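You operate a simulated robot arm through the tools that you are given. There is no shell and no other tool.

Carry out the task below with a simulated robot arm. There is one attempt and no reset: what you move stays moved.

TASK
Drain the vacuum pump's old oil into the waste oil jar.
Fine: lock the pump and try its switch first; jar on the yellow mark; drain valve shut again; jar into the green oil tray; spill nothing. Set down upright: waste oil jar.

The check looks at the end state, three seconds after you hand in, the way a careful person would. Anything else that was tipped, shoved, dropped, spilled or broken makes it a failure.

THE ROBOT
A 7-joint arm with a two-finger parallel gripper, fixed in place. Base frame: the origin is on the floor under the middle of its stand, x ahead of it, y to its left, z up; the work surface is at about z = 85. Units: cm, degrees, N and s.
It reaches about 147.9 cm from its shoulder. Its first joint turns from -166.0 to 166.0 degrees. Payload 4.4 kg.
The tool frame sits at the grasp point between the pads (the TCP): z along the fingers, y along the line on which they close. The tips reach 2.3 cm beyond it. The gripper opens to 9.4 cm. The fingers are 3.8 cm wide and 1 cm thick; the gripper's body (5.4 by 9.6 cm) begins 3.9 cm behind the TCP.
Orientation is that of the tool frame in the base frame, as a unit quaternion [w, x, y, z]. With the fingers straight down and closing along the base's y, the tool's x points along the base's -x, its y along +y and its z along -z.

THE INTERFACE
- The arm moves only by the tool play_rows. Its argument "targets" is a list of rows, each a list of 7 numbers: the shift along the base's x, y, z in cm, then the turn, a rotation vector about the base's x, y, z in degrees, then the finger opening in cm, from 0 to 9.4. In form: [[tx, ty, tz, wx, wy, wz, jaw], ...]. A call has 1 to 20 rows; each row shifts and turns the commanded pose from where the row before left it. Rows are played at 5 a second. More than 5 cm and 8.6 degrees between two rows, or a gripper value outside its range, and nothing of the call is played. A pose out of reach is approached as far as the arm can. The call stops where the force on the tool passes 40 N (or 10 N more than at its start, if that is more) or the arm is blocked; 0.2 s more then pass. Each finger travels about 7.2 cm/s and halts on what it meets, pressing with about 45 N; the grip force reading is that of the motor and also rises with nothing between the fingers. The clock runs only during rows and for 0.2 s after the last one: add rows that do not move to give the fingers time. It gives the time, the measured TCP pose, the force on the tool (base axes), the opening and the grip force at its end, in the units of the frame above (readings bear some noise), with the torque about the TCP (base axes, N m) and any sound that the robot's microphone picked up.
- Cameras (640 x 400 px; columns grow to the right, rows downward): "scene" is fixed at [22.26, 65, 182.11]; the picture's right is [-0.45, -0.89, 0.00], its down [-0.57, 0.29, -0.77] and it looks along [0.69, -0.35, -0.64] (base axes); focal length 321 px, centre (320, 200). "wrist" rides on the gripper at [8.6, 1.6, -7.4] in the tool frame; the picture's right is [-0.18, 0.98, 0.00], its down [-0.58, -0.11, -0.81] and it looks along [-0.79, -0.15, 0.59] (tool axes); focal length 243 px, centre (320, 200). There is no depth. A picture from a camera that has moved, and an enlarged one, comes with that camera's place and axes in the base frame and with its lens.
- camera(camera): a new picture of that camera. No time passes.
- enlarge(camera, box): a new picture of the part [left, top, right, bottom] of that camera's present view, enlarged. No time passes.
- finish_job(): hands the job in; it is judged then, once.

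Nothing tells you positions but the pictures and the camera data. Unless the task says otherwise, let go and move clear before handing in.

The tools are called by a JSON object that holds its "name" and its "arguments". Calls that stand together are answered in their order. play_rows: Moves the arm, as the interface text tells. Its arguments: {"type":"object","properties":{"targets":{"type":"array"}},"required":["targets"]} The other tools are called the same way: camera (camera) takes a picture; enlarge (camera, box) takes an enlarged picture of a part of a camera's view; finish_job () hands the job in.

At the start:

```text
clock: 0.0
ee_pos: [74.64, 18.61, 152.39]
orientation: [0.0, 0.0, 1.0, 0.0]
ft_force: [0.3, -0.7, -0.3]
torque: [-0.01, -0.03, -0.03]
opening: 9.42
gripper_force: 0.1
```

scene: 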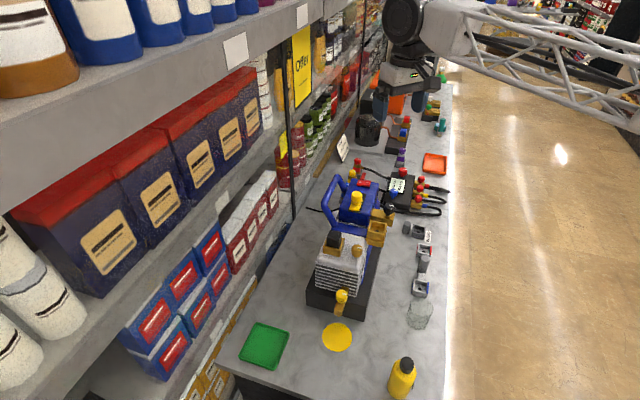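
wrist: 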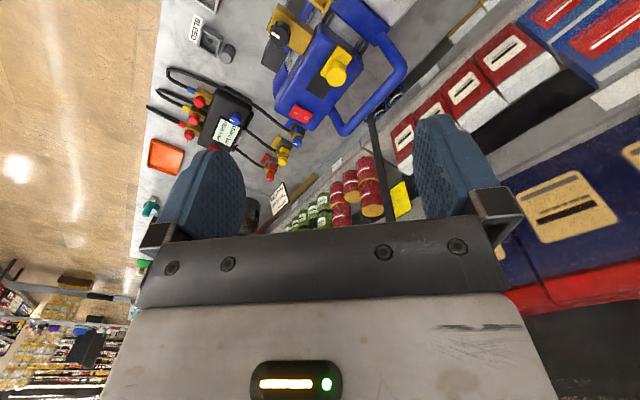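

I see a bench with a blue vacuum pump, a yellow mark, a green tray, and various fittings along the bench. I will enlarge portions of the scene to identify the parts.

{"name": "enlarge", "arguments": {"camera": "scene", "box": [280, 150, 460, 270]}}

{"name": "enlarge", "arguments": {"camera": "scene", "box": [280, 220, 460, 340]}}

{"name": "enlarge", "arguments": {"camera": "scene", "box": [220, 280, 450, 400]}}

{"name": "enlarge", "arguments": {"camera": "scene", "box": [330, 80, 460, 200]}}

{"name": "enlarge", "arguments": {"camera": "wrist", "box": [130, 0, 430, 200]}}

```text
3.33 times, centred on (370, 210) of scene
camera zoom: at [22.26, 65.0, 182.11], right [-0.45, -0.89, 0.0], down [-0.57, 0.29, -0.77], along [0.69, -0.35, -0.64], focal length 1071 px, centre (153, 167)
```

zoom: 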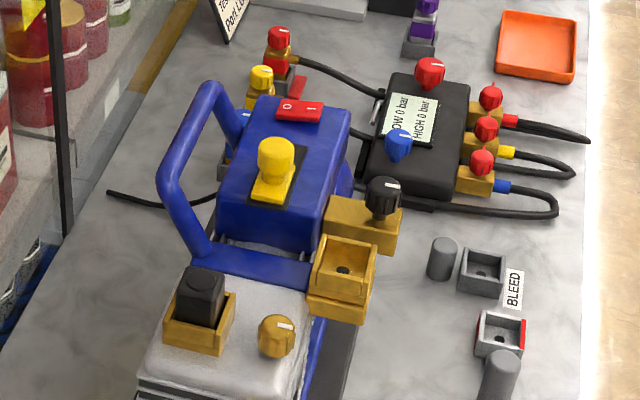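

```text
3.33 times, centred on (370, 280) of scene
camera zoom: at [22.26, 65.0, 182.11], right [-0.45, -0.89, 0.0], down [-0.57, 0.29, -0.77], along [0.69, -0.35, -0.64], focal length 1071 px, centre (153, -67)
```

zoom: 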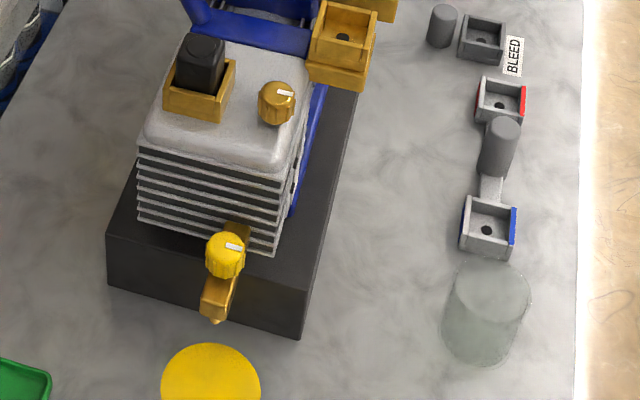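

```text
2.78 times, centred on (335, 340) of scene
camera zoom: at [22.26, 65.0, 182.11], right [-0.45, -0.89, 0.0], down [-0.57, 0.29, -0.77], along [0.69, -0.35, -0.64], focal length 894 px, centre (278, -190)
```

zoom: 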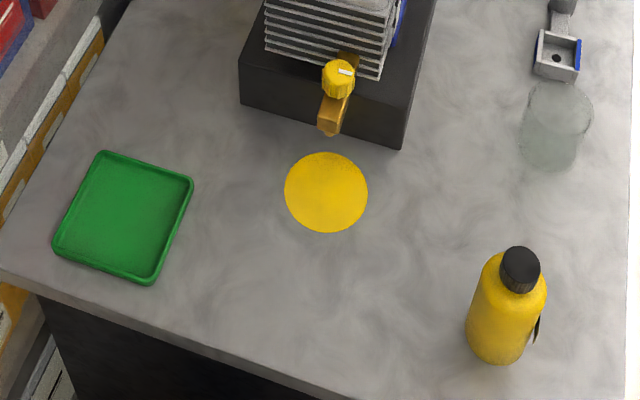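

```text
3.33 times, centred on (395, 140) of scene
camera zoom: at [22.26, 65.0, 182.11], right [-0.45, -0.89, 0.0], down [-0.57, 0.29, -0.77], along [0.69, -0.35, -0.64], focal length 1071 px, centre (70, 400)
```

zoom: 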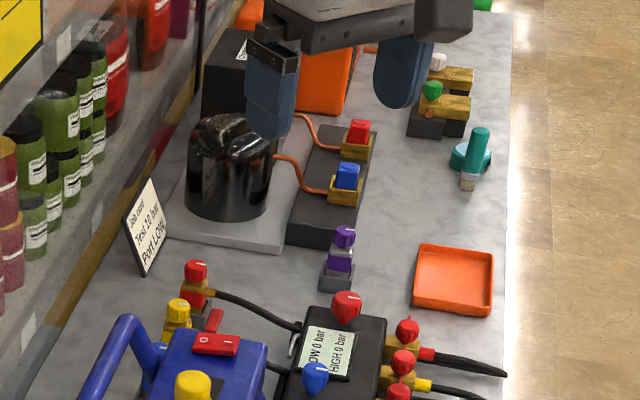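

```text
2.00 times, centred on (280, 100) of wrist
camera zoom: at [65.99, 20.06, 159.93], right [0.18, 0.98, 0.0], down [0.58, -0.11, 0.81], along [0.79, -0.15, -0.59], focal length 485 px, centre (400, 400)
```

zoom: 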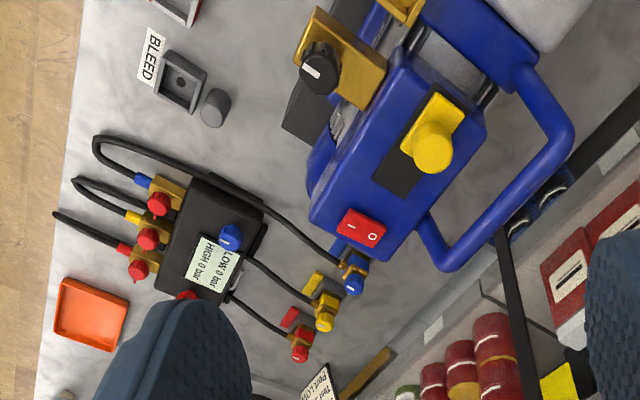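

The bench runs diagonally (about 45° in the base frame), the mark is near (64, 38), the jar near (56, 13), and the tray near (72, 59). I'll look closer at the pump's lock, switch and the valve before moving.

{"name": "enlarge", "arguments": {"camera": "wrist", "box": [260, 0, 400, 140]}}

{"name": "enlarge", "arguments": {"camera": "scene", "box": [330, 170, 400, 220]}}

{"name": "enlarge", "arguments": {"camera": "scene", "box": [300, 270, 380, 360]}}

{"name": "enlarge", "arguments": {"camera": "scene", "box": [390, 260, 450, 340]}}

```text
2.86 times, centred on (330, 70) of wrist
camera zoom: at [65.99, 20.06, 159.93], right [0.18, 0.98, 0.0], down [0.58, -0.11, 0.81], along [0.79, -0.15, -0.59], focal length 693 px, centre (291, 571)
```

zoom: 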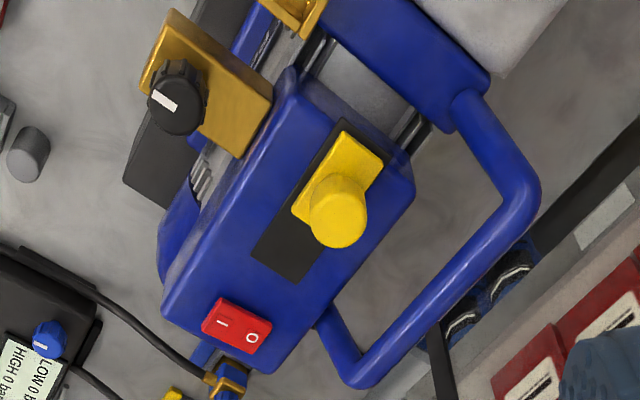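

```text
8.00 times, centred on (365, 195) of scene
camera zoom: at [22.26, 65.0, 182.11], right [-0.45, -0.89, 0.0], down [-0.57, 0.29, -0.77], along [0.69, -0.35, -0.64], focal length 2570 px, centre (-40, 240)
```

zoom: 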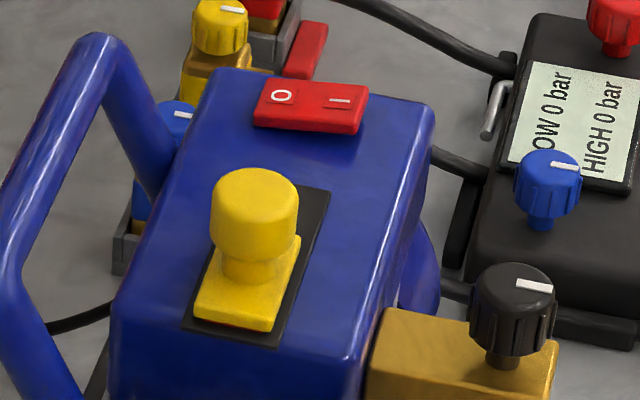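

```text
4.44 times, centred on (340, 315) of scene
camera zoom: at [22.26, 65.0, 182.11], right [-0.45, -0.89, 0.0], down [-0.57, 0.29, -0.77], along [0.69, -0.35, -0.64], focal length 1428 px, centre (231, -311)
```

zoom: 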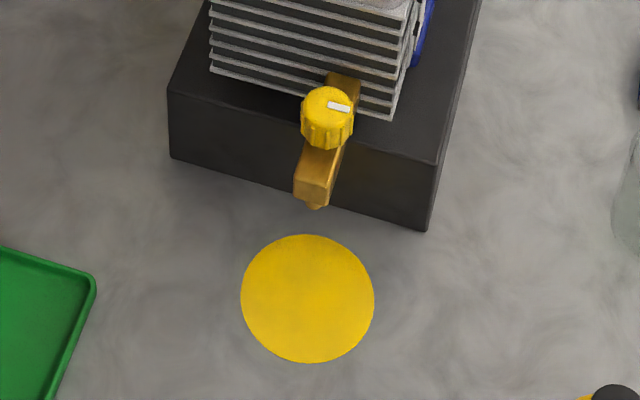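

```text
5.00 times, centred on (420, 300) of scene
camera zoom: at [22.26, 65.0, 182.11], right [-0.45, -0.89, 0.0], down [-0.57, 0.29, -0.77], along [0.69, -0.35, -0.64], focal length 1606 px, centre (-180, -300)
```

zoom: 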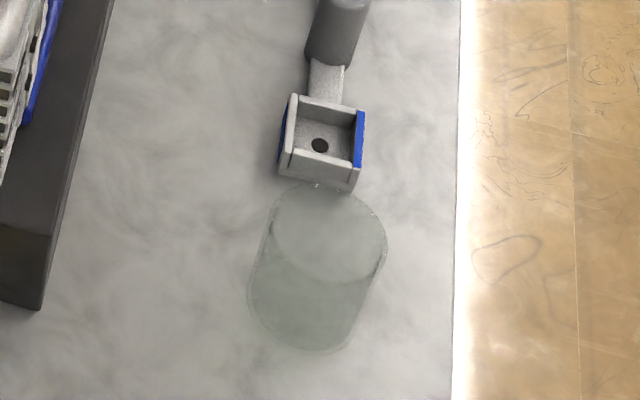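

The yellow slide lock on the motor top is near (87, 19, 118), with the red O/I rocker near (96, 10, 114). I'll turn the gripper to line up with the bench and view the pump's drain end from the front.

{"name": "play_rows", "arguments": {"targets": [[-1.3, 2.3, -2.2, 0, 0, -4.5, 9.4], [-1.3, 2.3, -2.2, 0, 0, -4.5, 9.4], [-1.3, 2.3, -2.2, 0, 0, -4.5, 9.4], [-1.3, 2.3, -2.2, 0, 0, -4.5, 9.4], [-1.3, 2.3, -2.2, 0, 0, -4.5, 9.4], [-1.3, 2.3, -2.2, 0, 0, -4.5, 9.4], [-1.3, 2.3, -2.2, 0, 0, -4.5, 9.4], [-1.3, 2.3, -2.2, 0, 0, -4.5, 9.4], [-1.3, 2.3, -2.2, 0, 0, -4.5, 9.4], [-1.3, 2.3, -2.2, 0, 0, -4.5, 9.4], [0, 0, 0, 0, 0, 0, 9.4]]}}

{"name": "camera", "arguments": {"camera": "wrist"}}

{"name": "camera", "arguments": {"camera": "scene"}}

```text
clock: 2.4
ee_pos: [61.5, 41.7, 130.47]
orientation: [0.0, 0.383, 0.924, 0.0]
ft_force: [-0.5, 0.1, -0.4]
torque: [0.0, 0.02, -0.01]
opening: 9.41
gripper_force: 0.0
```

```text
taken
camera wrist: at [56.62, 48.85, 137.88], right [0.83, 0.56, 0.0], down [0.33, -0.49, 0.81], along [0.46, -0.67, -0.59], focal length 243 px, centre (320, 200)
```

wrist: 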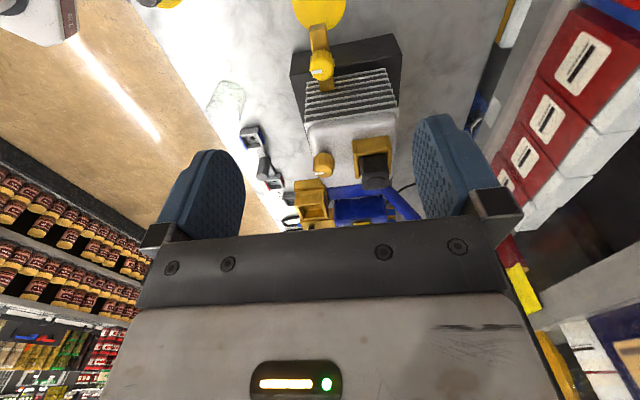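

```text
taken
```

scene: 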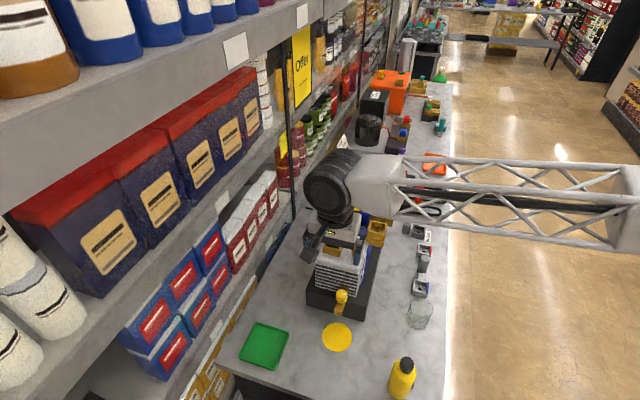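

{"name": "enlarge", "arguments": {"camera": "wrist", "box": [260, 0, 420, 120]}}

{"name": "enlarge", "arguments": {"camera": "wrist", "box": [180, 60, 300, 160]}}

```text
3.33 times, centred on (340, 60) of wrist
camera zoom: at [56.62, 48.85, 137.88], right [0.83, 0.56, 0.0], down [0.33, -0.49, 0.81], along [0.46, -0.67, -0.59], focal length 809 px, centre (253, 667)
```

zoom: 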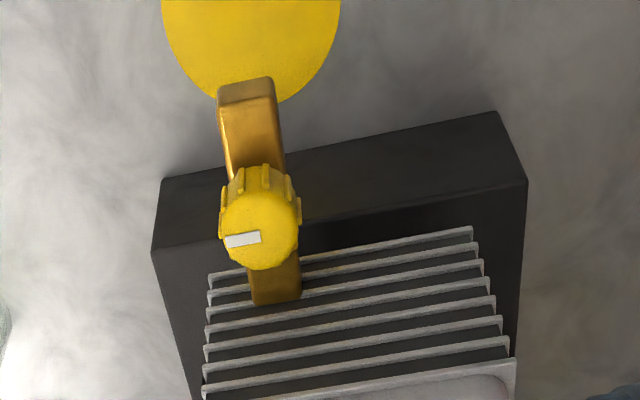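

```text
4.00 times, centred on (240, 110) of wrist
camera zoom: at [56.62, 48.85, 137.88], right [0.83, 0.56, 0.0], down [0.33, -0.49, 0.81], along [0.46, -0.67, -0.59], focal length 970 px, centre (640, 560)
```

zoom: 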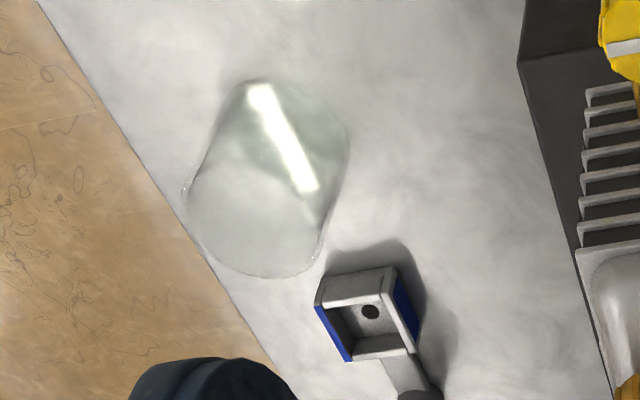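

The drain valve knob sits near (65.5, 36.4, 106) above the yellow mark, and the jar is about 7.3 cm wide and 9 cm tall at (57, 12). First comes the lock: I'll hover over the yellow slide knob on the motor.

{"name": "play_rows", "arguments": {"targets": [[3.2, -2.84, 0, 0, 0, 0, 7], [3.2, -2.84, 0, 0, 0, 0, 7], [3.2, -2.84, 0, 0, 0, 0, 7], [3.2, -2.84, 0, 0, 0, 0, 7], [3.2, -2.84, 0, 0, 0, 0, 7], [3.2, -2.84, 0, 0, 0, 0, 7], [3.2, -2.84, -1, 0, 0, 0, 7], [3.2, -2.84, -1.5, 0, 0, 0, 7], [0, 0, 0, 0, 0, 0, 7]]}}

{"name": "camera", "arguments": {"camera": "wrist"}}

{"name": "camera", "arguments": {"camera": "scene"}}

```text
clock: 4.4
ee_pos: [87.14, 18.96, 128.09]
orientation: [0.0, 0.383, 0.924, 0.0]
ft_force: [-0.2, 0.3, -0.9]
torque: [0.02, 0.0, -0.05]
opening: 7.0
gripper_force: 0.0
```

```text
taken
camera wrist: at [82.22, 25.99, 135.5], right [0.83, 0.56, 0.0], down [0.33, -0.49, 0.81], along [0.46, -0.67, -0.59], focal length 243 px, centre (320, 200)
```

wrist: 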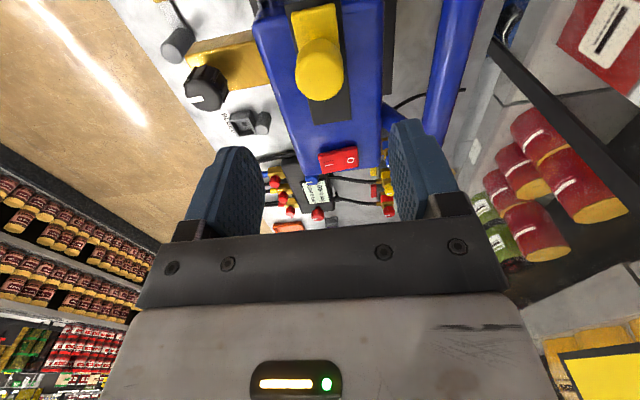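

```text
taken
```

scene: 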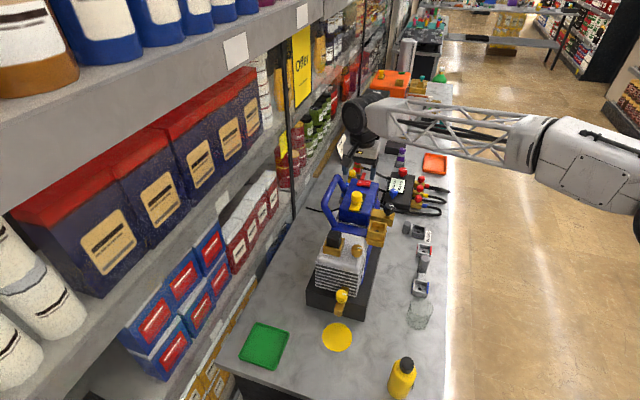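

{"name": "enlarge", "arguments": {"camera": "wrist", "box": [230, 0, 430, 180]}}

{"name": "enlarge", "arguments": {"camera": "scene", "box": [330, 140, 410, 220]}}

```text
2.22 times, centred on (330, 90) of wrist
camera zoom: at [82.22, 25.99, 135.5], right [0.83, 0.56, 0.0], down [0.33, -0.49, 0.81], along [0.46, -0.67, -0.59], focal length 539 px, centre (298, 444)
```

zoom: 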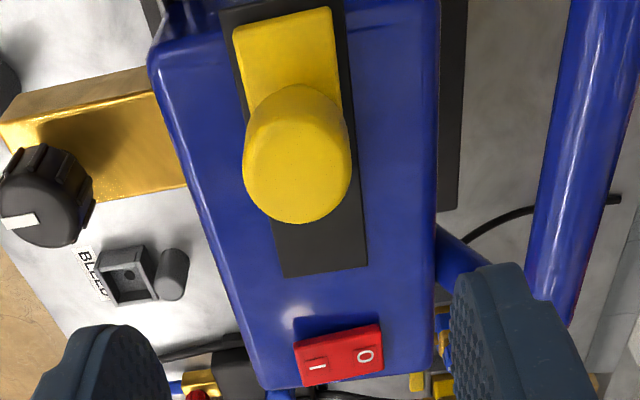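

```text
5.00 times, centred on (370, 180) of scene
camera zoom: at [22.26, 65.0, 182.11], right [-0.45, -0.89, 0.0], down [-0.57, 0.29, -0.77], along [0.69, -0.35, -0.64], focal length 1606 px, centre (70, 300)
```

zoom: 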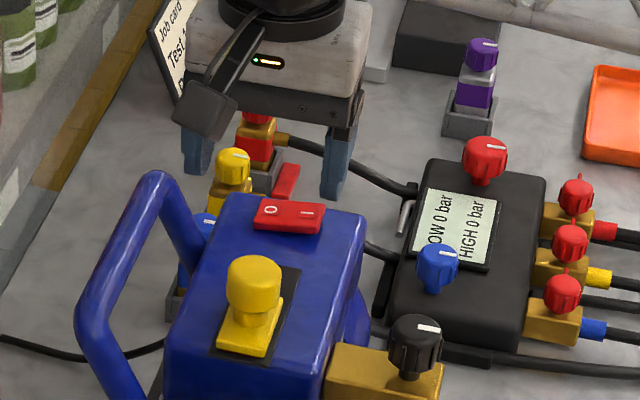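

The camera shows the knob right under the gripper with free track toward the switch. I'll lower around the knob and grip it.

{"name": "play_rows", "arguments": {"targets": [[-0.3, 0.3, -2, 0, 0, 0, 7], [0, 0, -2, 0, 0, 0, 7], [0, 0, -2, 0, 0, 0, 7], [0, 0, -2, 0, 0, 0, 7], [0, 0, -1.7, 0, 0, 0, 7], [0, 0, 0, 0, 0, 0, 2.5], [0, 0, 0, 0, 0, 0, 2.5], [0, 0, 0, 0, 0, 0, 2.5], [0, 0, 0, 0, 0, 0, 2.5]]}}

{"name": "camera", "arguments": {"camera": "wrist"}}

{"name": "enlarge", "arguments": {"camera": "scene", "box": [320, 140, 420, 240]}}

```text
clock: 6.4
ee_pos: [86.73, 19.1, 118.34]
orientation: [0.001, 0.383, 0.924, 0.0]
ft_force: [-3.1, -3.8, 0.2]
torque: [-0.07, 0.01, 0.06]
opening: 3.26
gripper_force: 45.3
```

```text
taken
camera wrist: at [81.88, 26.38, 125.73], right [0.83, 0.56, 0.0], down [0.33, -0.49, 0.81], along [0.46, -0.67, -0.59], focal length 243 px, centre (320, 200)
```

wrist: 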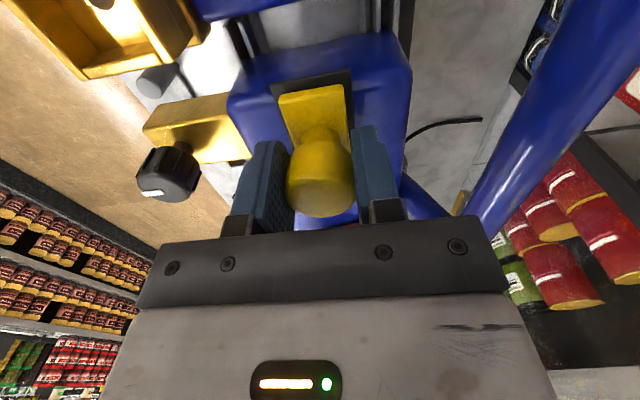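

```text
4.00 times, centred on (370, 190) of scene
camera zoom: at [22.26, 65.0, 182.11], right [-0.45, -0.89, 0.0], down [-0.57, 0.29, -0.77], along [0.69, -0.35, -0.64], focal length 1285 px, centre (120, 240)
```

zoom: 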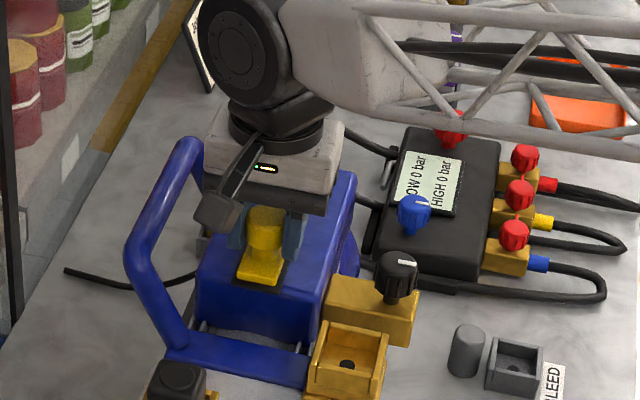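

The knob is gripped at 3.26 cm. Now I'll slide it along the track toward the switch.

{"name": "play_rows", "arguments": {"targets": [[0.35, -0.35, 0, 0, 0, 0, 2.5], [0.35, -0.35, 0, 0, 0, 0, 2.5], [0.35, -0.35, 0, 0, 0, 0, 2.5], [0.35, -0.35, 0, 0, 0, 0, 2.5], [0.35, -0.35, 0, 0, 0, 0, 2.5], [0.35, -0.35, 0, 0, 0, 0, 2.5]]}}

{"name": "camera", "arguments": {"camera": "wrist"}}

{"name": "enlarge", "arguments": {"camera": "scene", "box": [330, 170, 400, 220]}}

```text
clock: 7.8
ee_pos: [88.94, 17.14, 118.28]
orientation: [0.0, 0.382, 0.924, 0.0]
ft_force: [0.2, 0.4, 0.4]
torque: [0.14, 0.15, -0.03]
opening: 3.27
gripper_force: 45.0
```

```text
taken
camera wrist: at [84.03, 24.22, 125.73], right [0.83, 0.56, 0.0], down [0.33, -0.49, 0.81], along [0.46, -0.67, -0.59], focal length 243 px, centre (320, 200)
```

wrist: 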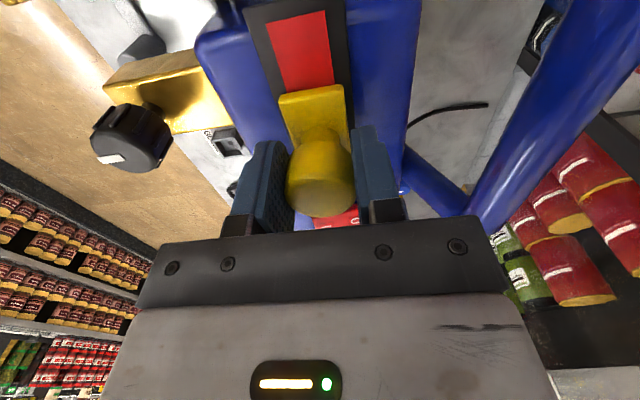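

```text
8.00 times, centred on (365, 195) of scene
camera zoom: at [22.26, 65.0, 182.11], right [-0.45, -0.89, 0.0], down [-0.57, 0.29, -0.77], along [0.69, -0.35, -0.64], focal length 2570 px, centre (-40, 240)
```

zoom: 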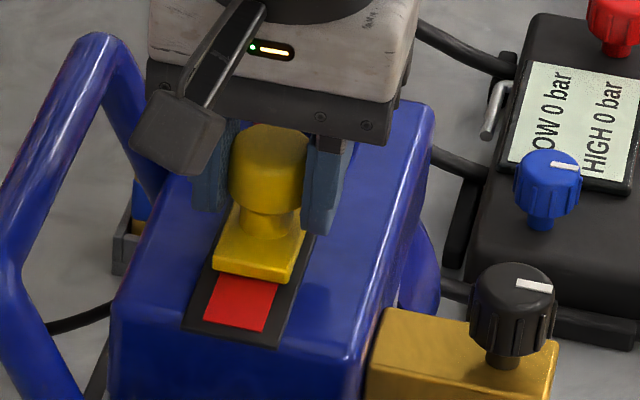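

The slide moves and reveals red underneath. I'll continue to the end of its travel.

{"name": "play_rows", "arguments": {"targets": [[0.3, -0.3, 0, 0, 0, 0, 2.5], [0.3, -0.3, 0, 0, 0, 0, 2.5], [0.3, -0.3, 0, 0, 0, 0, 2.5], [0.3, -0.3, 0, 0, 0, 0, 2.5]]}}

{"name": "camera", "arguments": {"camera": "wrist"}}

{"name": "enlarge", "arguments": {"camera": "scene", "box": [330, 170, 400, 220]}}

```text
clock: 8.8
ee_pos: [90.19, 15.91, 118.29]
orientation: [0.0, 0.382, 0.924, 0.0]
ft_force: [-30.4, 20.8, 3.3]
torque: [0.19, 0.3, -0.02]
opening: 3.28
gripper_force: 45.2
```

```text
taken
camera wrist: at [85.17, 23.07, 125.71], right [0.82, 0.57, 0.0], down [0.33, -0.49, 0.81], along [0.46, -0.66, -0.59], focal length 243 px, centre (320, 200)
```

wrist: 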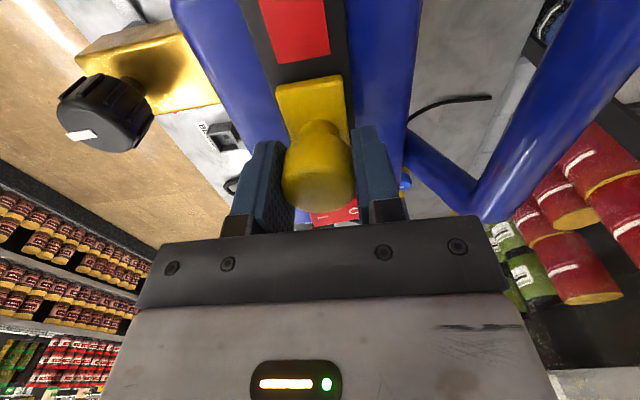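

```text
8.00 times, centred on (365, 195) of scene
camera zoom: at [22.26, 65.0, 182.11], right [-0.45, -0.89, 0.0], down [-0.57, 0.29, -0.77], along [0.69, -0.35, -0.64], focal length 2570 px, centre (-40, 240)
```

zoom: 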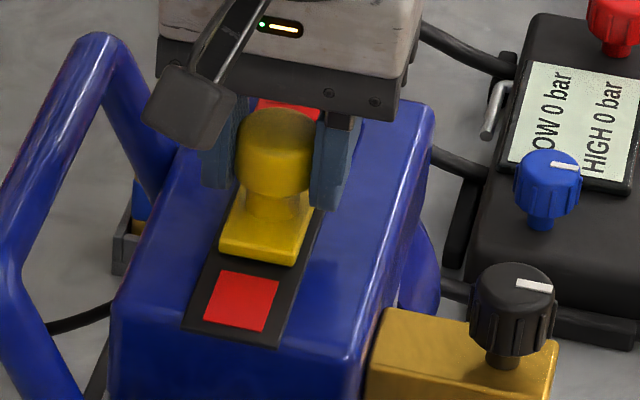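

The slide has hit its end stop (36 N) with the red field fully exposed, so it is locked. I'll relax, release, and rise to check it stays.

{"name": "play_rows", "arguments": {"targets": [[-0.15, 0.15, 0, 0, 0, 0, 2.5], [0, 0, 0, 0, 0, 0, 5.5], [0, 0, 0, 0, 0, 0, 5.5], [0, 0, 2, 0, 0, 0, 5.5], [0, 0, 3, 0, 0, 0, 5.5], [0, 0, 3, 0, 0, 0, 0], [0, 0, 2, 0, 0, 0, 0], [0, 0, 0, 0, 0, 0, 0], [0, 0, 0, 0, 0, 0, 0]]}}

{"name": "enlarge", "arguments": {"camera": "wrist", "box": [230, 0, 430, 180]}}

{"name": "enlarge", "arguments": {"camera": "scene", "box": [330, 150, 410, 220]}}

```text
clock: 10.8
ee_pos: [90.03, 15.98, 128.42]
orientation: [-0.001, 0.383, 0.924, 0.0]
ft_force: [-0.5, -0.7, 0.4]
torque: [-0.05, 0.01, -0.02]
opening: 0.0
gripper_force: 42.1
```

```text
2.22 times, centred on (330, 90) of wrist
camera zoom: at [85.02, 23.17, 135.81], right [0.82, 0.57, 0.0], down [0.33, -0.49, 0.81], along [0.46, -0.67, -0.59], focal length 539 px, centre (298, 444)
```

zoom: 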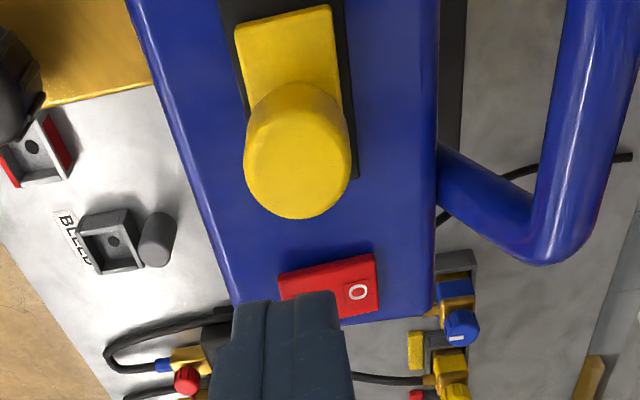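

```text
5.71 times, centred on (370, 185) of scene
camera zoom: at [22.26, 65.0, 182.11], right [-0.45, -0.89, 0.0], down [-0.57, 0.29, -0.77], along [0.69, -0.35, -0.64], focal length 1836 px, centre (34, 286)
```

zoom: 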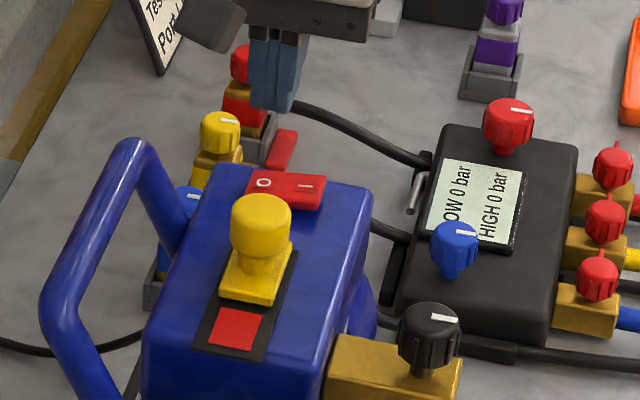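

The lock stays at its end with red shown. Next I'll try the switch: closed fingertips over the "I" half of the rocker.

{"name": "play_rows", "arguments": {"targets": [[1.6, -2.2, 0, 0, 0, 0, 0], [1.6, -2.2, 0, 0, 0, 0, 0], [1.41, -2.14, -1.4, 0, 0, 0, 0], [0, 0, -2, 0, 0, 0, 0], [0, 0, -2, 0, 0, 0, 0], [0, 0, -2, 0, 0, 0, 0], [0, 0, -1.5, 0, 0, 0, 0], [0, 0, 0, 0, 0, 0, 0]]}}

{"name": "enlarge", "arguments": {"camera": "scene", "box": [330, 150, 410, 220]}}

{"name": "camera", "arguments": {"camera": "wrist"}}

```text
clock: 12.6
ee_pos: [94.68, 9.54, 119.56]
orientation: [0.0, 0.382, 0.924, 0.0]
ft_force: [0.4, -0.7, -0.2]
torque: [0.02, -0.01, -0.02]
opening: 0.01
gripper_force: 42.8
```

```text
5.71 times, centred on (370, 185) of scene
camera zoom: at [22.26, 65.0, 182.11], right [-0.45, -0.89, 0.0], down [-0.57, 0.29, -0.77], along [0.69, -0.35, -0.64], focal length 1836 px, centre (34, 286)
```

zoom: 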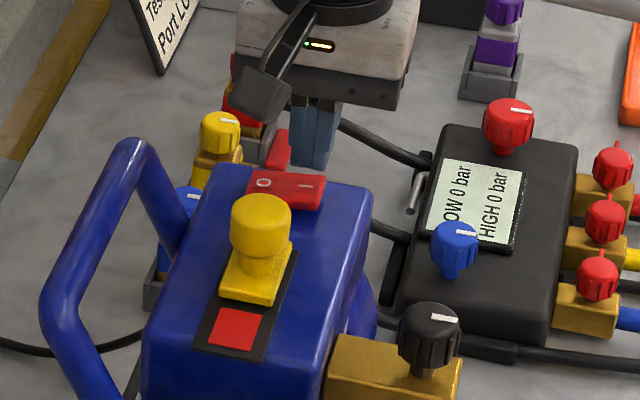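

```text
taken
camera wrist: at [89.66, 16.67, 126.88], right [0.82, 0.57, 0.0], down [0.33, -0.49, 0.81], along [0.46, -0.67, -0.59], focal length 243 px, centre (320, 200)
```

wrist: 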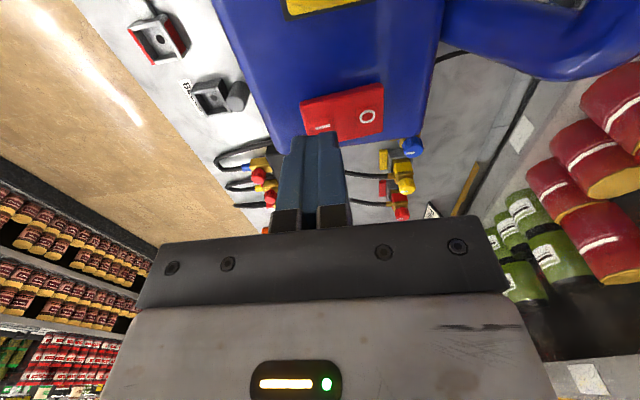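

The fingertips are above the "I" half. I'll press down gently in small steps.

{"name": "play_rows", "arguments": {"targets": [[0.1, 0.1, -0.5, 0, 0, 0, 0], [0, 0, -0.5, 0, 0, 0, 0], [0, 0, -0.4, 0, 0, 0, 0], [0, 0, -0.4, 0, 0, 0, 0], [0, 0, -0.3, 0, 0, 0, 0], [0, 0, -0.3, 0, 0, 0, 0]]}}

{"name": "enlarge", "arguments": {"camera": "scene", "box": [330, 150, 410, 220]}}

{"name": "camera", "arguments": {"camera": "wrist"}}

```text
clock: 14.0
ee_pos: [94.74, 9.53, 117.28]
orientation: [0.001, 0.382, 0.924, 0.0]
ft_force: [-15.8, -4.4, 22.7]
torque: [0.12, 0.23, 0.09]
opening: 0.03
gripper_force: 42.3
```

```text
5.71 times, centred on (370, 185) of scene
camera zoom: at [22.26, 65.0, 182.11], right [-0.45, -0.89, 0.0], down [-0.57, 0.29, -0.77], along [0.69, -0.35, -0.64], focal length 1836 px, centre (34, 286)
```

zoom: 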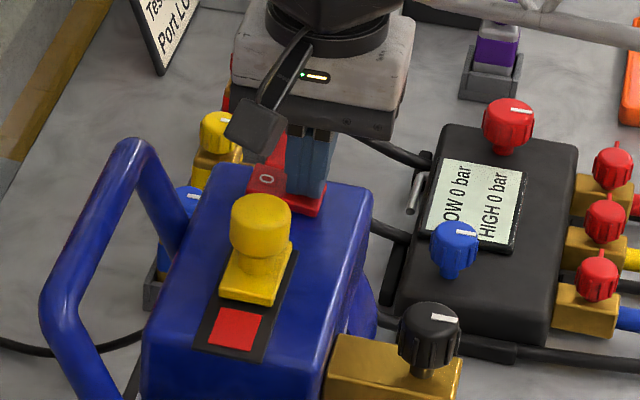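

```text
taken
camera wrist: at [89.79, 16.64, 124.73], right [0.83, 0.56, 0.0], down [0.33, -0.49, 0.81], along [0.46, -0.67, -0.59], focal length 243 px, centre (320, 200)
```

wrist: 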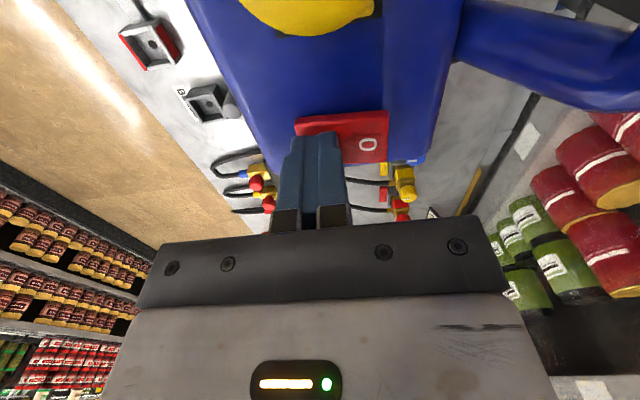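

The rocker tipped to "I" and no sound came — the pump did not start. I'll lift off and see whether the switch stays at I.

{"name": "play_rows", "arguments": {"targets": [[0, 0, 0.5, 0, 0, 0, 0], [0, 0, 1.5, 0, 0, 0, 0], [0, 0, 2, 0, 0, 0, 0], [0, 0, 0, 0, 0, 0, 0], [0, 0, 0, 0, 0, 0, 0]]}}

{"name": "enlarge", "arguments": {"camera": "scene", "box": [340, 170, 390, 210]}}

{"name": "enlarge", "arguments": {"camera": "wrist", "box": [250, 40, 450, 180]}}

```text
clock: 15.2
ee_pos: [94.78, 9.53, 121.09]
orientation: [0.0, 0.384, 0.923, 0.0]
ft_force: [-0.8, 0.4, -0.7]
torque: [0.02, 0.0, 0.0]
opening: 0.0
gripper_force: 42.6
```

```text
10.00 times, centred on (365, 190) of scene
camera zoom: at [22.26, 65.0, 182.11], right [-0.45, -0.89, 0.0], down [-0.57, 0.29, -0.77], along [0.69, -0.35, -0.64], focal length 3213 px, centre (-130, 300)
```

zoom: 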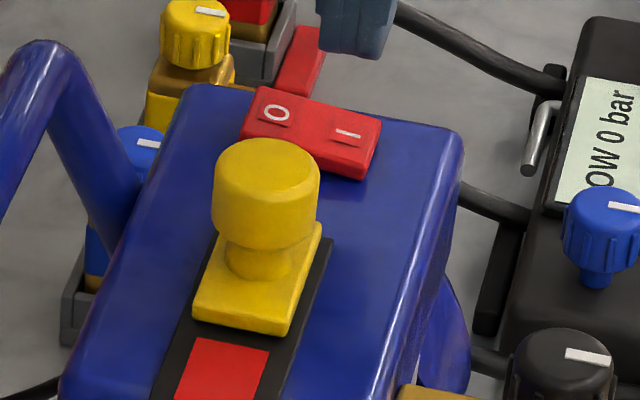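

```text
2.86 times, centred on (350, 110) of wrist
camera zoom: at [89.81, 16.71, 128.45], right [0.82, 0.57, 0.0], down [0.33, -0.49, 0.81], along [0.46, -0.67, -0.59], focal length 693 px, centre (234, 457)
```

zoom: 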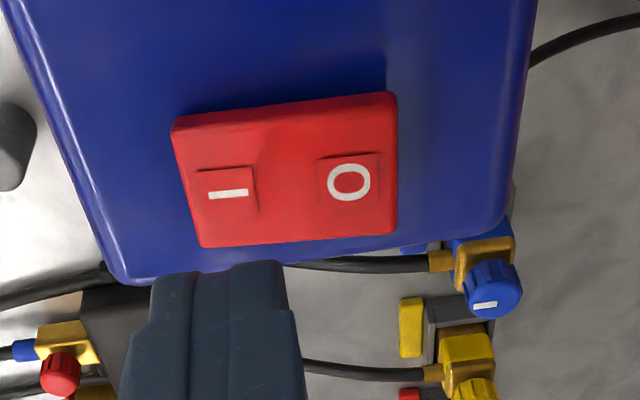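

The rocker stays latched at "I" with the pump dead, so the lock works. I'll put the switch back to "O" by pressing its other half.

{"name": "play_rows", "arguments": {"targets": [[1.0, 1.05, 0, 0, 0, 0, 0], [1.0, 1.05, 0, 0, 0, 0, 0], [0, 0, -1.0, 0, 0, 0, 0], [0, 0, -1.0, 0, 0, 0, 0], [0, 0, -0.6, 0, 0, 0, 0], [0, 0, -0.5, 0, 0, 0, 0], [0, 0, -0.4, 0, 0, 0, 0], [0, 0, -0.3, 0, 0, 0, 0]]}}

{"name": "enlarge", "arguments": {"camera": "scene", "box": [340, 170, 390, 210]}}

```text
clock: 17.0
ee_pos: [96.6, 11.59, 117.24]
orientation: [0.0, 0.383, 0.924, 0.0]
ft_force: [-1.2, 0.5, 3.5]
torque: [-0.02, 0.04, 0.01]
opening: 0.03
gripper_force: 41.6
```

```text
10.00 times, centred on (365, 190) of scene
camera zoom: at [22.26, 65.0, 182.11], right [-0.45, -0.89, 0.0], down [-0.57, 0.29, -0.77], along [0.69, -0.35, -0.64], focal length 3213 px, centre (-130, 300)
```

zoom: 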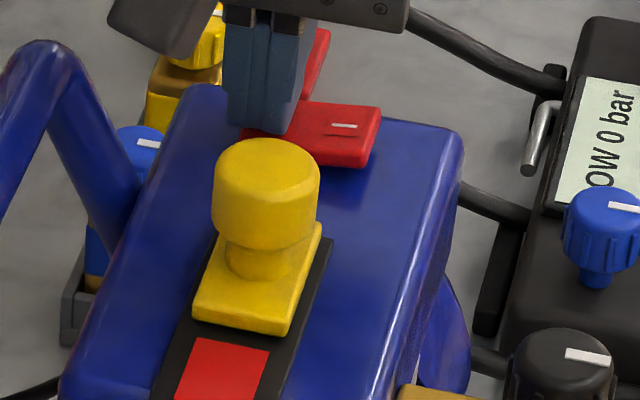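

{"name": "play_rows", "arguments": {"targets": [[0, 0, -0.3, 0, 0, 0, 0], [0, 0, -0.3, 0, 0, 0, 0], [0, 0, 0, 0, 0, 0, 0]]}}

{"name": "play_rows", "arguments": {"targets": [[0, 0, 0.6, 0, 0, 0, 0], [0, 0, 2, 0, 0, 0, 0], [0, 0, 3, 0, 0, 0, 0], [0, 0, 3, 0, 0, 0, 0], [0, 0, 3, 0, 0, 0, 0], [0, 0, 0, 0, 0, 0, 0]]}}

{"name": "enlarge", "arguments": {"camera": "scene", "box": [340, 170, 390, 210]}}

{"name": "enlarge", "arguments": {"camera": "wrist", "box": [250, 0, 450, 140]}}

```text
clock: 17.6
ee_pos: [96.78, 11.7, 117.37]
orientation: [0.004, 0.383, 0.924, 0.001]
ft_force: [2.2, 2.3, 3.9]
torque: [0.05, 0.06, -0.03]
opening: 0.0
gripper_force: 42.9
stopped in row 3: the force on the tool passed its limit at 44 N (the readings are from after the stop); the commanded pose is now the measured one
```

```text
clock: 19.1
ee_pos: [96.74, 11.64, 128.73]
orientation: [0.004, 0.383, 0.924, 0.002]
ft_force: [0.5, 0.3, -0.2]
torque: [0.04, -0.02, 0.0]
opening: 0.0
gripper_force: 42.2
```

```text
10.00 times, centred on (365, 190) of scene
camera zoom: at [22.26, 65.0, 182.11], right [-0.45, -0.89, 0.0], down [-0.57, 0.29, -0.77], along [0.69, -0.35, -0.64], focal length 3213 px, centre (-130, 300)
```

zoom: 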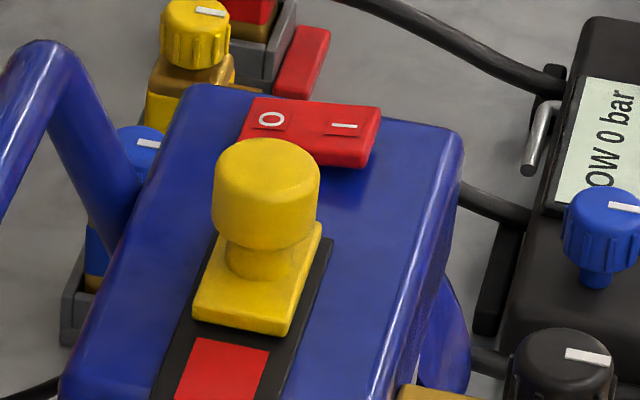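

```text
2.86 times, centred on (350, 70) of wrist
camera zoom: at [91.79, 18.74, 136.07], right [0.82, 0.57, 0.01], down [0.33, -0.49, 0.81], along [0.46, -0.67, -0.59], focal length 693 px, centre (234, 571)
```

zoom: 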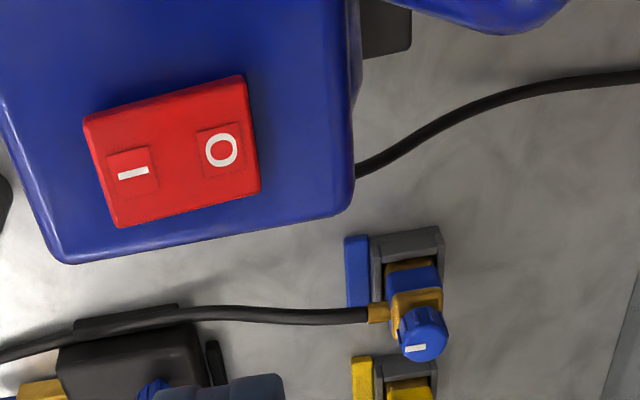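

The switch is back at O and the lock holds. Now I'll travel to the jar, turning the gripper so it faces along +x.

{"name": "play_rows", "arguments": {"targets": [[-3.9, 0.12, 0.5, 0, 0, 3.75, 9.4], [-3.9, 0.12, 0, 0, 0, 3.75, 9.4], [-3.9, 0.12, 0, 0, 0, 3.75, 9.4], [-3.9, 0.12, 0, 0, 0, 3.75, 9.4], [-3.9, 0.12, 0, 0, 0, 3.75, 9.4], [-3.9, 0.12, 0, 0, 0, 3.75, 9.4], [-3.9, 0.12, 0, 0, 0, 3.75, 9.4], [-3.9, 0.12, -1, 0, 0, 3.75, 9.4], [-3.9, 0.12, -2, 0, 0, 3.75, 9.4], [-3.9, 0.12, -2, 0, 0, 3.75, 9.4], [-3.9, 0.12, -2, 0, 0, 3.75, 9.4], [-3.9, 0.12, -2, 0, 0, 3.75, 9.4], [0, 0, 0, 0, 0, 0, 9.4]]}}

{"name": "camera", "arguments": {"camera": "wrist"}}

{"name": "camera", "arguments": {"camera": "scene"}}

```text
clock: 21.9
ee_pos: [49.84, 13.14, 120.41]
orientation: [0.002, 0.0, 1.0, 0.003]
ft_force: [-0.5, 0.2, 0.4]
torque: [0.01, -0.01, 0.0]
opening: 9.38
gripper_force: 0.0
```

```text
taken
camera wrist: at [41.16, 14.61, 127.84], right [0.18, 0.98, 0.01], down [0.58, -0.11, 0.81], along [0.8, -0.14, -0.59], focal length 243 px, centre (320, 200)
```

wrist: 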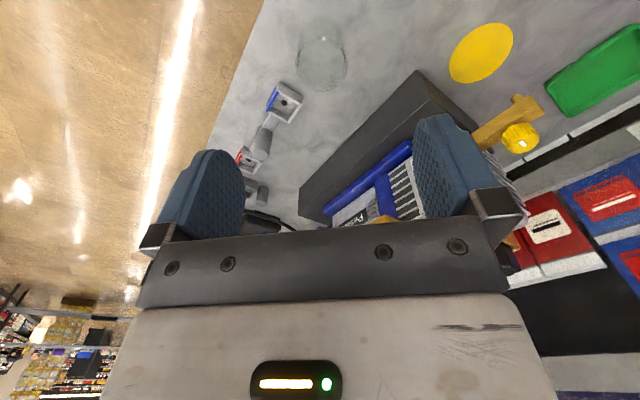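

```text
taken
```

scene: 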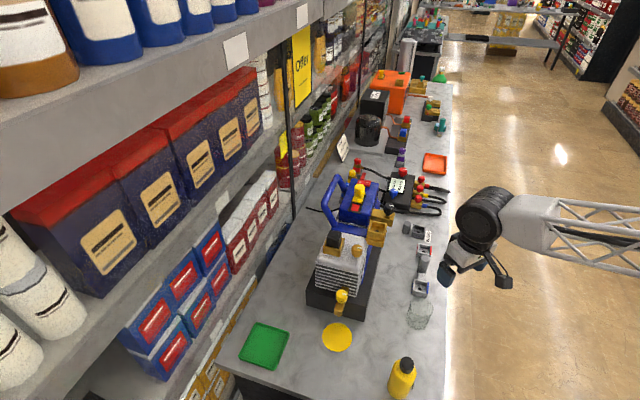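

{"name": "enlarge", "arguments": {"camera": "wrist", "box": [250, 0, 400, 120]}}

{"name": "enlarge", "arguments": {"camera": "scene", "box": [390, 280, 450, 340]}}

{"name": "enlarge", "arguments": {"camera": "wrist", "box": [420, 0, 640, 170]}}

```text
3.33 times, centred on (325, 60) of wrist
camera zoom: at [41.16, 14.61, 127.84], right [0.18, 0.98, 0.01], down [0.58, -0.11, 0.81], along [0.8, -0.14, -0.59], focal length 809 px, centre (303, 667)
```

zoom: 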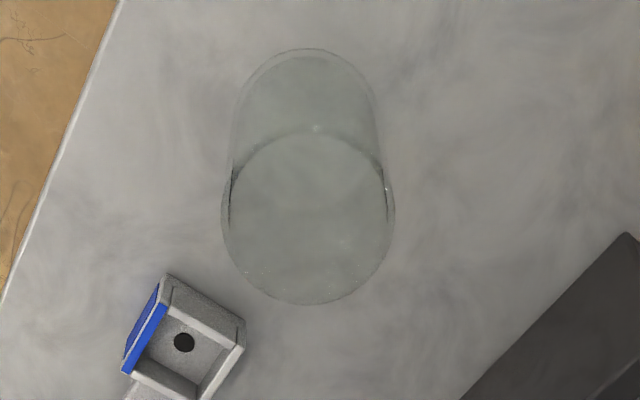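

```text
6.67 times, centred on (420, 310) of scene
camera zoom: at [22.26, 65.0, 182.11], right [-0.45, -0.89, 0.0], down [-0.57, 0.29, -0.77], along [0.69, -0.35, -0.64], focal length 2142 px, centre (-347, -533)
```

zoom: 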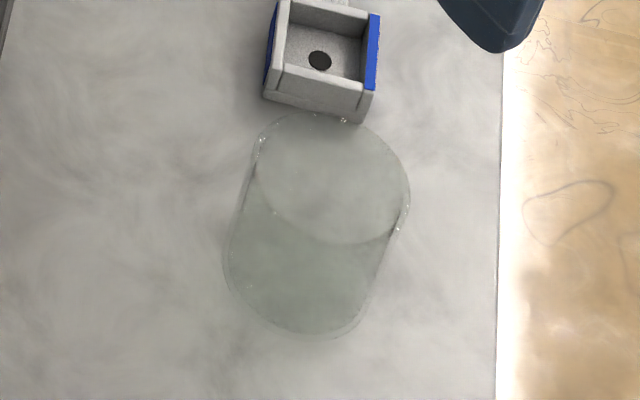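

```text
2.35 times, centred on (530, 85) of wrist
camera zoom: at [41.16, 14.61, 127.84], right [0.18, 0.98, 0.01], down [0.58, -0.11, 0.81], along [0.8, -0.14, -0.59], focal length 571 px, centre (-174, 471)
```

zoom: 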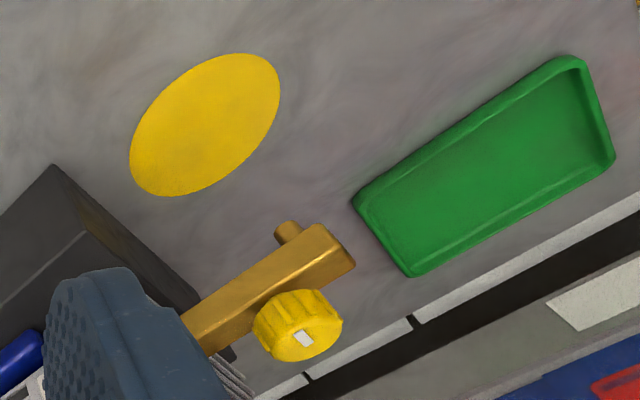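

I have the jar at about (57.2, 12.0), rim near z 93.3, and the drain nozzle tip at (64.2, 37.6, 97.3) right over the mark. I'll tilt the fingers 45° forward so the gripper stays clear of the spout later, and hover behind the jar.

{"name": "play_rows", "arguments": {"targets": [[-0.47, -0.18, -2.9, -0.34, -7.5, 0, 9.4], [-0.47, -0.18, -2.9, 0, -7.5, 0, 9.4], [-0.47, -0.18, -2.9, 0, -7.5, 0, 9.4], [-0.47, -0.18, -2.9, 0, -7.5, 0, 9.4], [-0.47, -0.18, -2.9, 0, -7.5, 0, 9.4], [-0.47, -0.18, -2.9, 0, -7.5, 0, 9.4], [0, 0, 0, 0, 0, 0, 9.4]]}}

{"name": "camera", "arguments": {"camera": "wrist"}}

{"name": "camera", "arguments": {"camera": "scene"}}

```text
clock: 23.4
ee_pos: [47.14, 11.93, 103.03]
orientation: [0.385, 0.0, 0.923, -0.001]
ft_force: [-0.8, 0.0, -0.2]
torque: [0.0, 0.0, -0.01]
opening: 9.39
gripper_force: 0.0
```

```text
taken
camera wrist: at [35.82, 13.48, 102.05], right [0.13, 0.98, 0.13], down [-0.16, -0.11, 0.98], along [0.98, -0.15, 0.15], focal length 243 px, centre (320, 200)
```

wrist: 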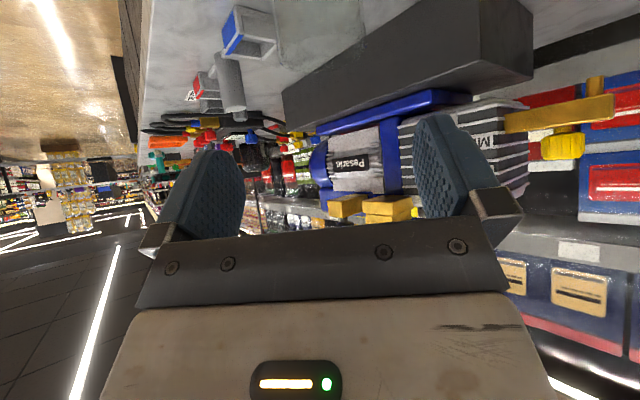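

```text
taken
```

scene: 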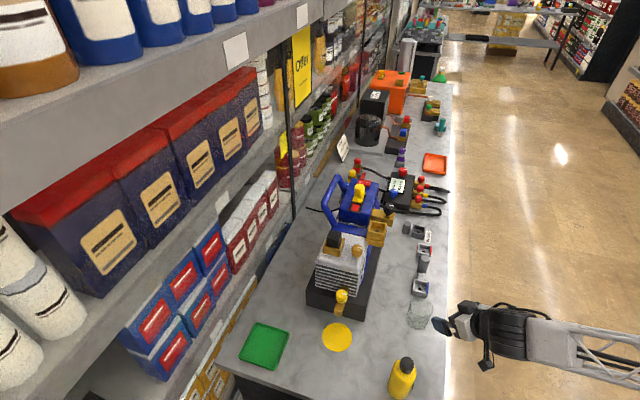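

{"name": "enlarge", "arguments": {"camera": "wrist", "box": [200, 0, 420, 120]}}

{"name": "enlarge", "arguments": {"camera": "scene", "box": [380, 270, 520, 380]}}

```text
2.91 times, centred on (310, 60) of wrist
camera zoom: at [35.82, 13.48, 102.05], right [0.13, 0.98, 0.13], down [-0.16, -0.11, 0.98], along [0.98, -0.15, 0.15], focal length 706 px, centre (349, 607)
```

zoom: 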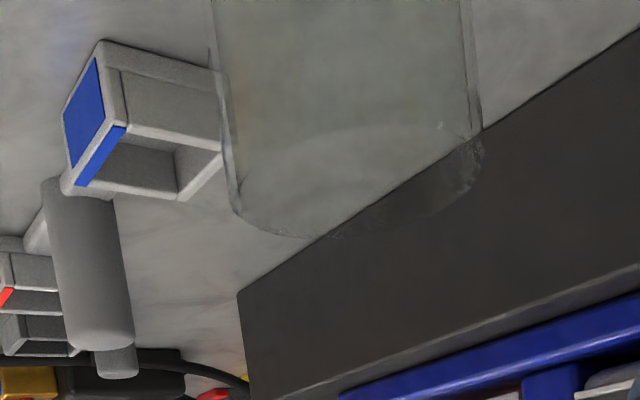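

```text
3.64 times, centred on (450, 325) of scene
camera zoom: at [22.26, 65.0, 182.11], right [-0.45, -0.89, 0.0], down [-0.57, 0.29, -0.77], along [0.69, -0.35, -0.64], focal length 1168 px, centre (-153, -254)
```

zoom: 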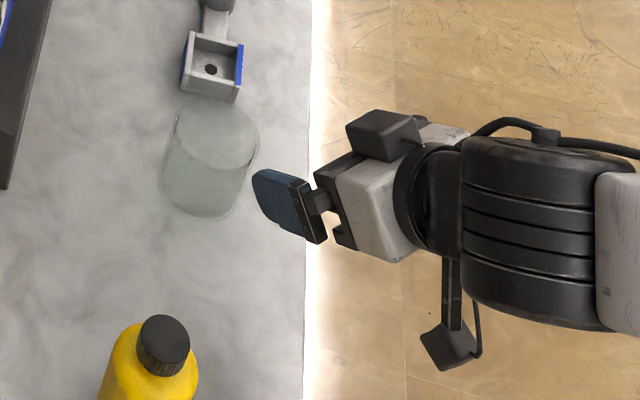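

The fingers line up with the jar laterally. I'll move in along the tilted axis so the open fingers straddle the jar.

{"name": "play_rows", "arguments": {"targets": [[1.5, 0, -1.97, 0, 0, 0, 9.4], [1.5, 0, -1.97, 0, 0, 0, 9.4], [1.5, 0, -1.97, 0, 0, 0, 9.4], [1.5, 0, -1.97, 0, 0, 0, 9.4], [1.5, 0, -1.97, 0, 0, 0, 9.4], [1.0, 0, -1.5, 0, 0, 0, 9.4], [0, 0, 0, 0, 0, 0, 9.4]]}}

{"name": "camera", "arguments": {"camera": "wrist"}}

{"name": "enlarge", "arguments": {"camera": "scene", "box": [380, 270, 480, 350]}}

```text
clock: 25.1
ee_pos: [55.79, 11.82, 91.55]
orientation: [0.386, 0.0, 0.923, -0.001]
ft_force: [-0.1, -1.9, 1.1]
torque: [0.04, -0.01, 0.0]
opening: 9.39
gripper_force: 0.1
```

```text
taken
camera wrist: at [44.41, 13.33, 90.7], right [0.13, 0.98, 0.13], down [-0.16, -0.11, 0.98], along [0.98, -0.15, 0.15], focal length 243 px, centre (320, 200)
```

wrist: 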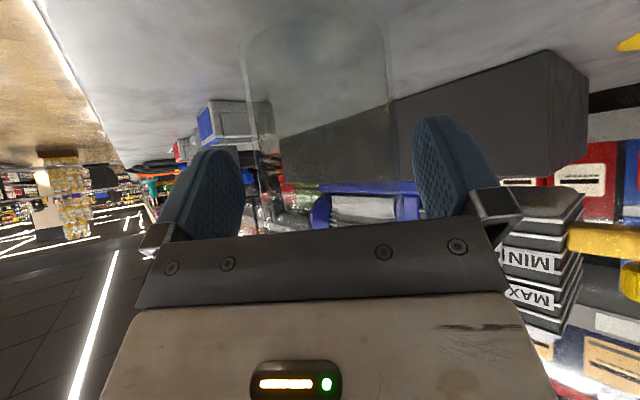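

```text
5.00 times, centred on (430, 310) of scene
camera zoom: at [22.26, 65.0, 182.11], right [-0.45, -0.89, 0.0], down [-0.57, 0.29, -0.77], along [0.69, -0.35, -0.64], focal length 1606 px, centre (-230, -350)
```

zoom: 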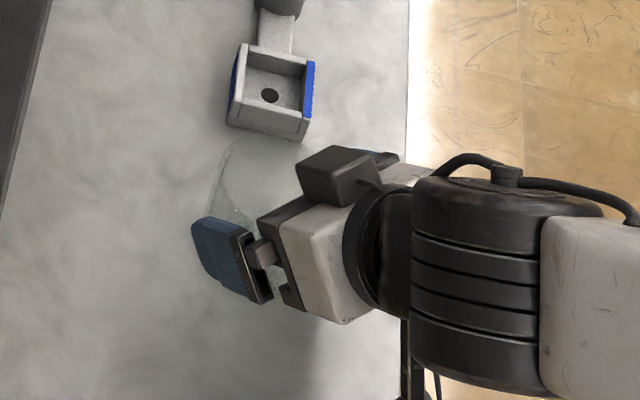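

{"name": "enlarge", "arguments": {"camera": "scene", "box": [410, 290, 470, 340]}}

```text
8.00 times, centred on (440, 315) of scene
camera zoom: at [22.26, 65.0, 182.11], right [-0.45, -0.89, 0.0], down [-0.57, 0.29, -0.77], along [0.69, -0.35, -0.64], focal length 2570 px, centre (-640, -720)
```

zoom: 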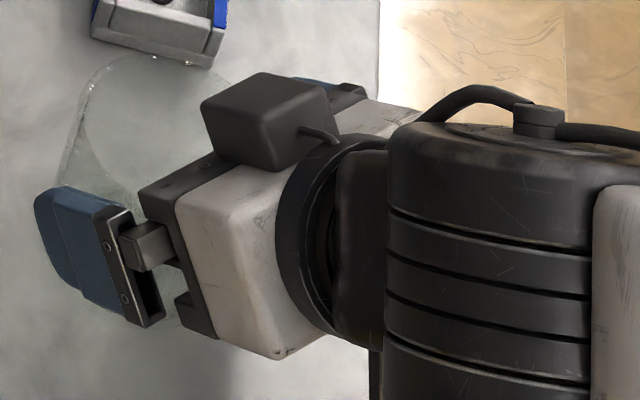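

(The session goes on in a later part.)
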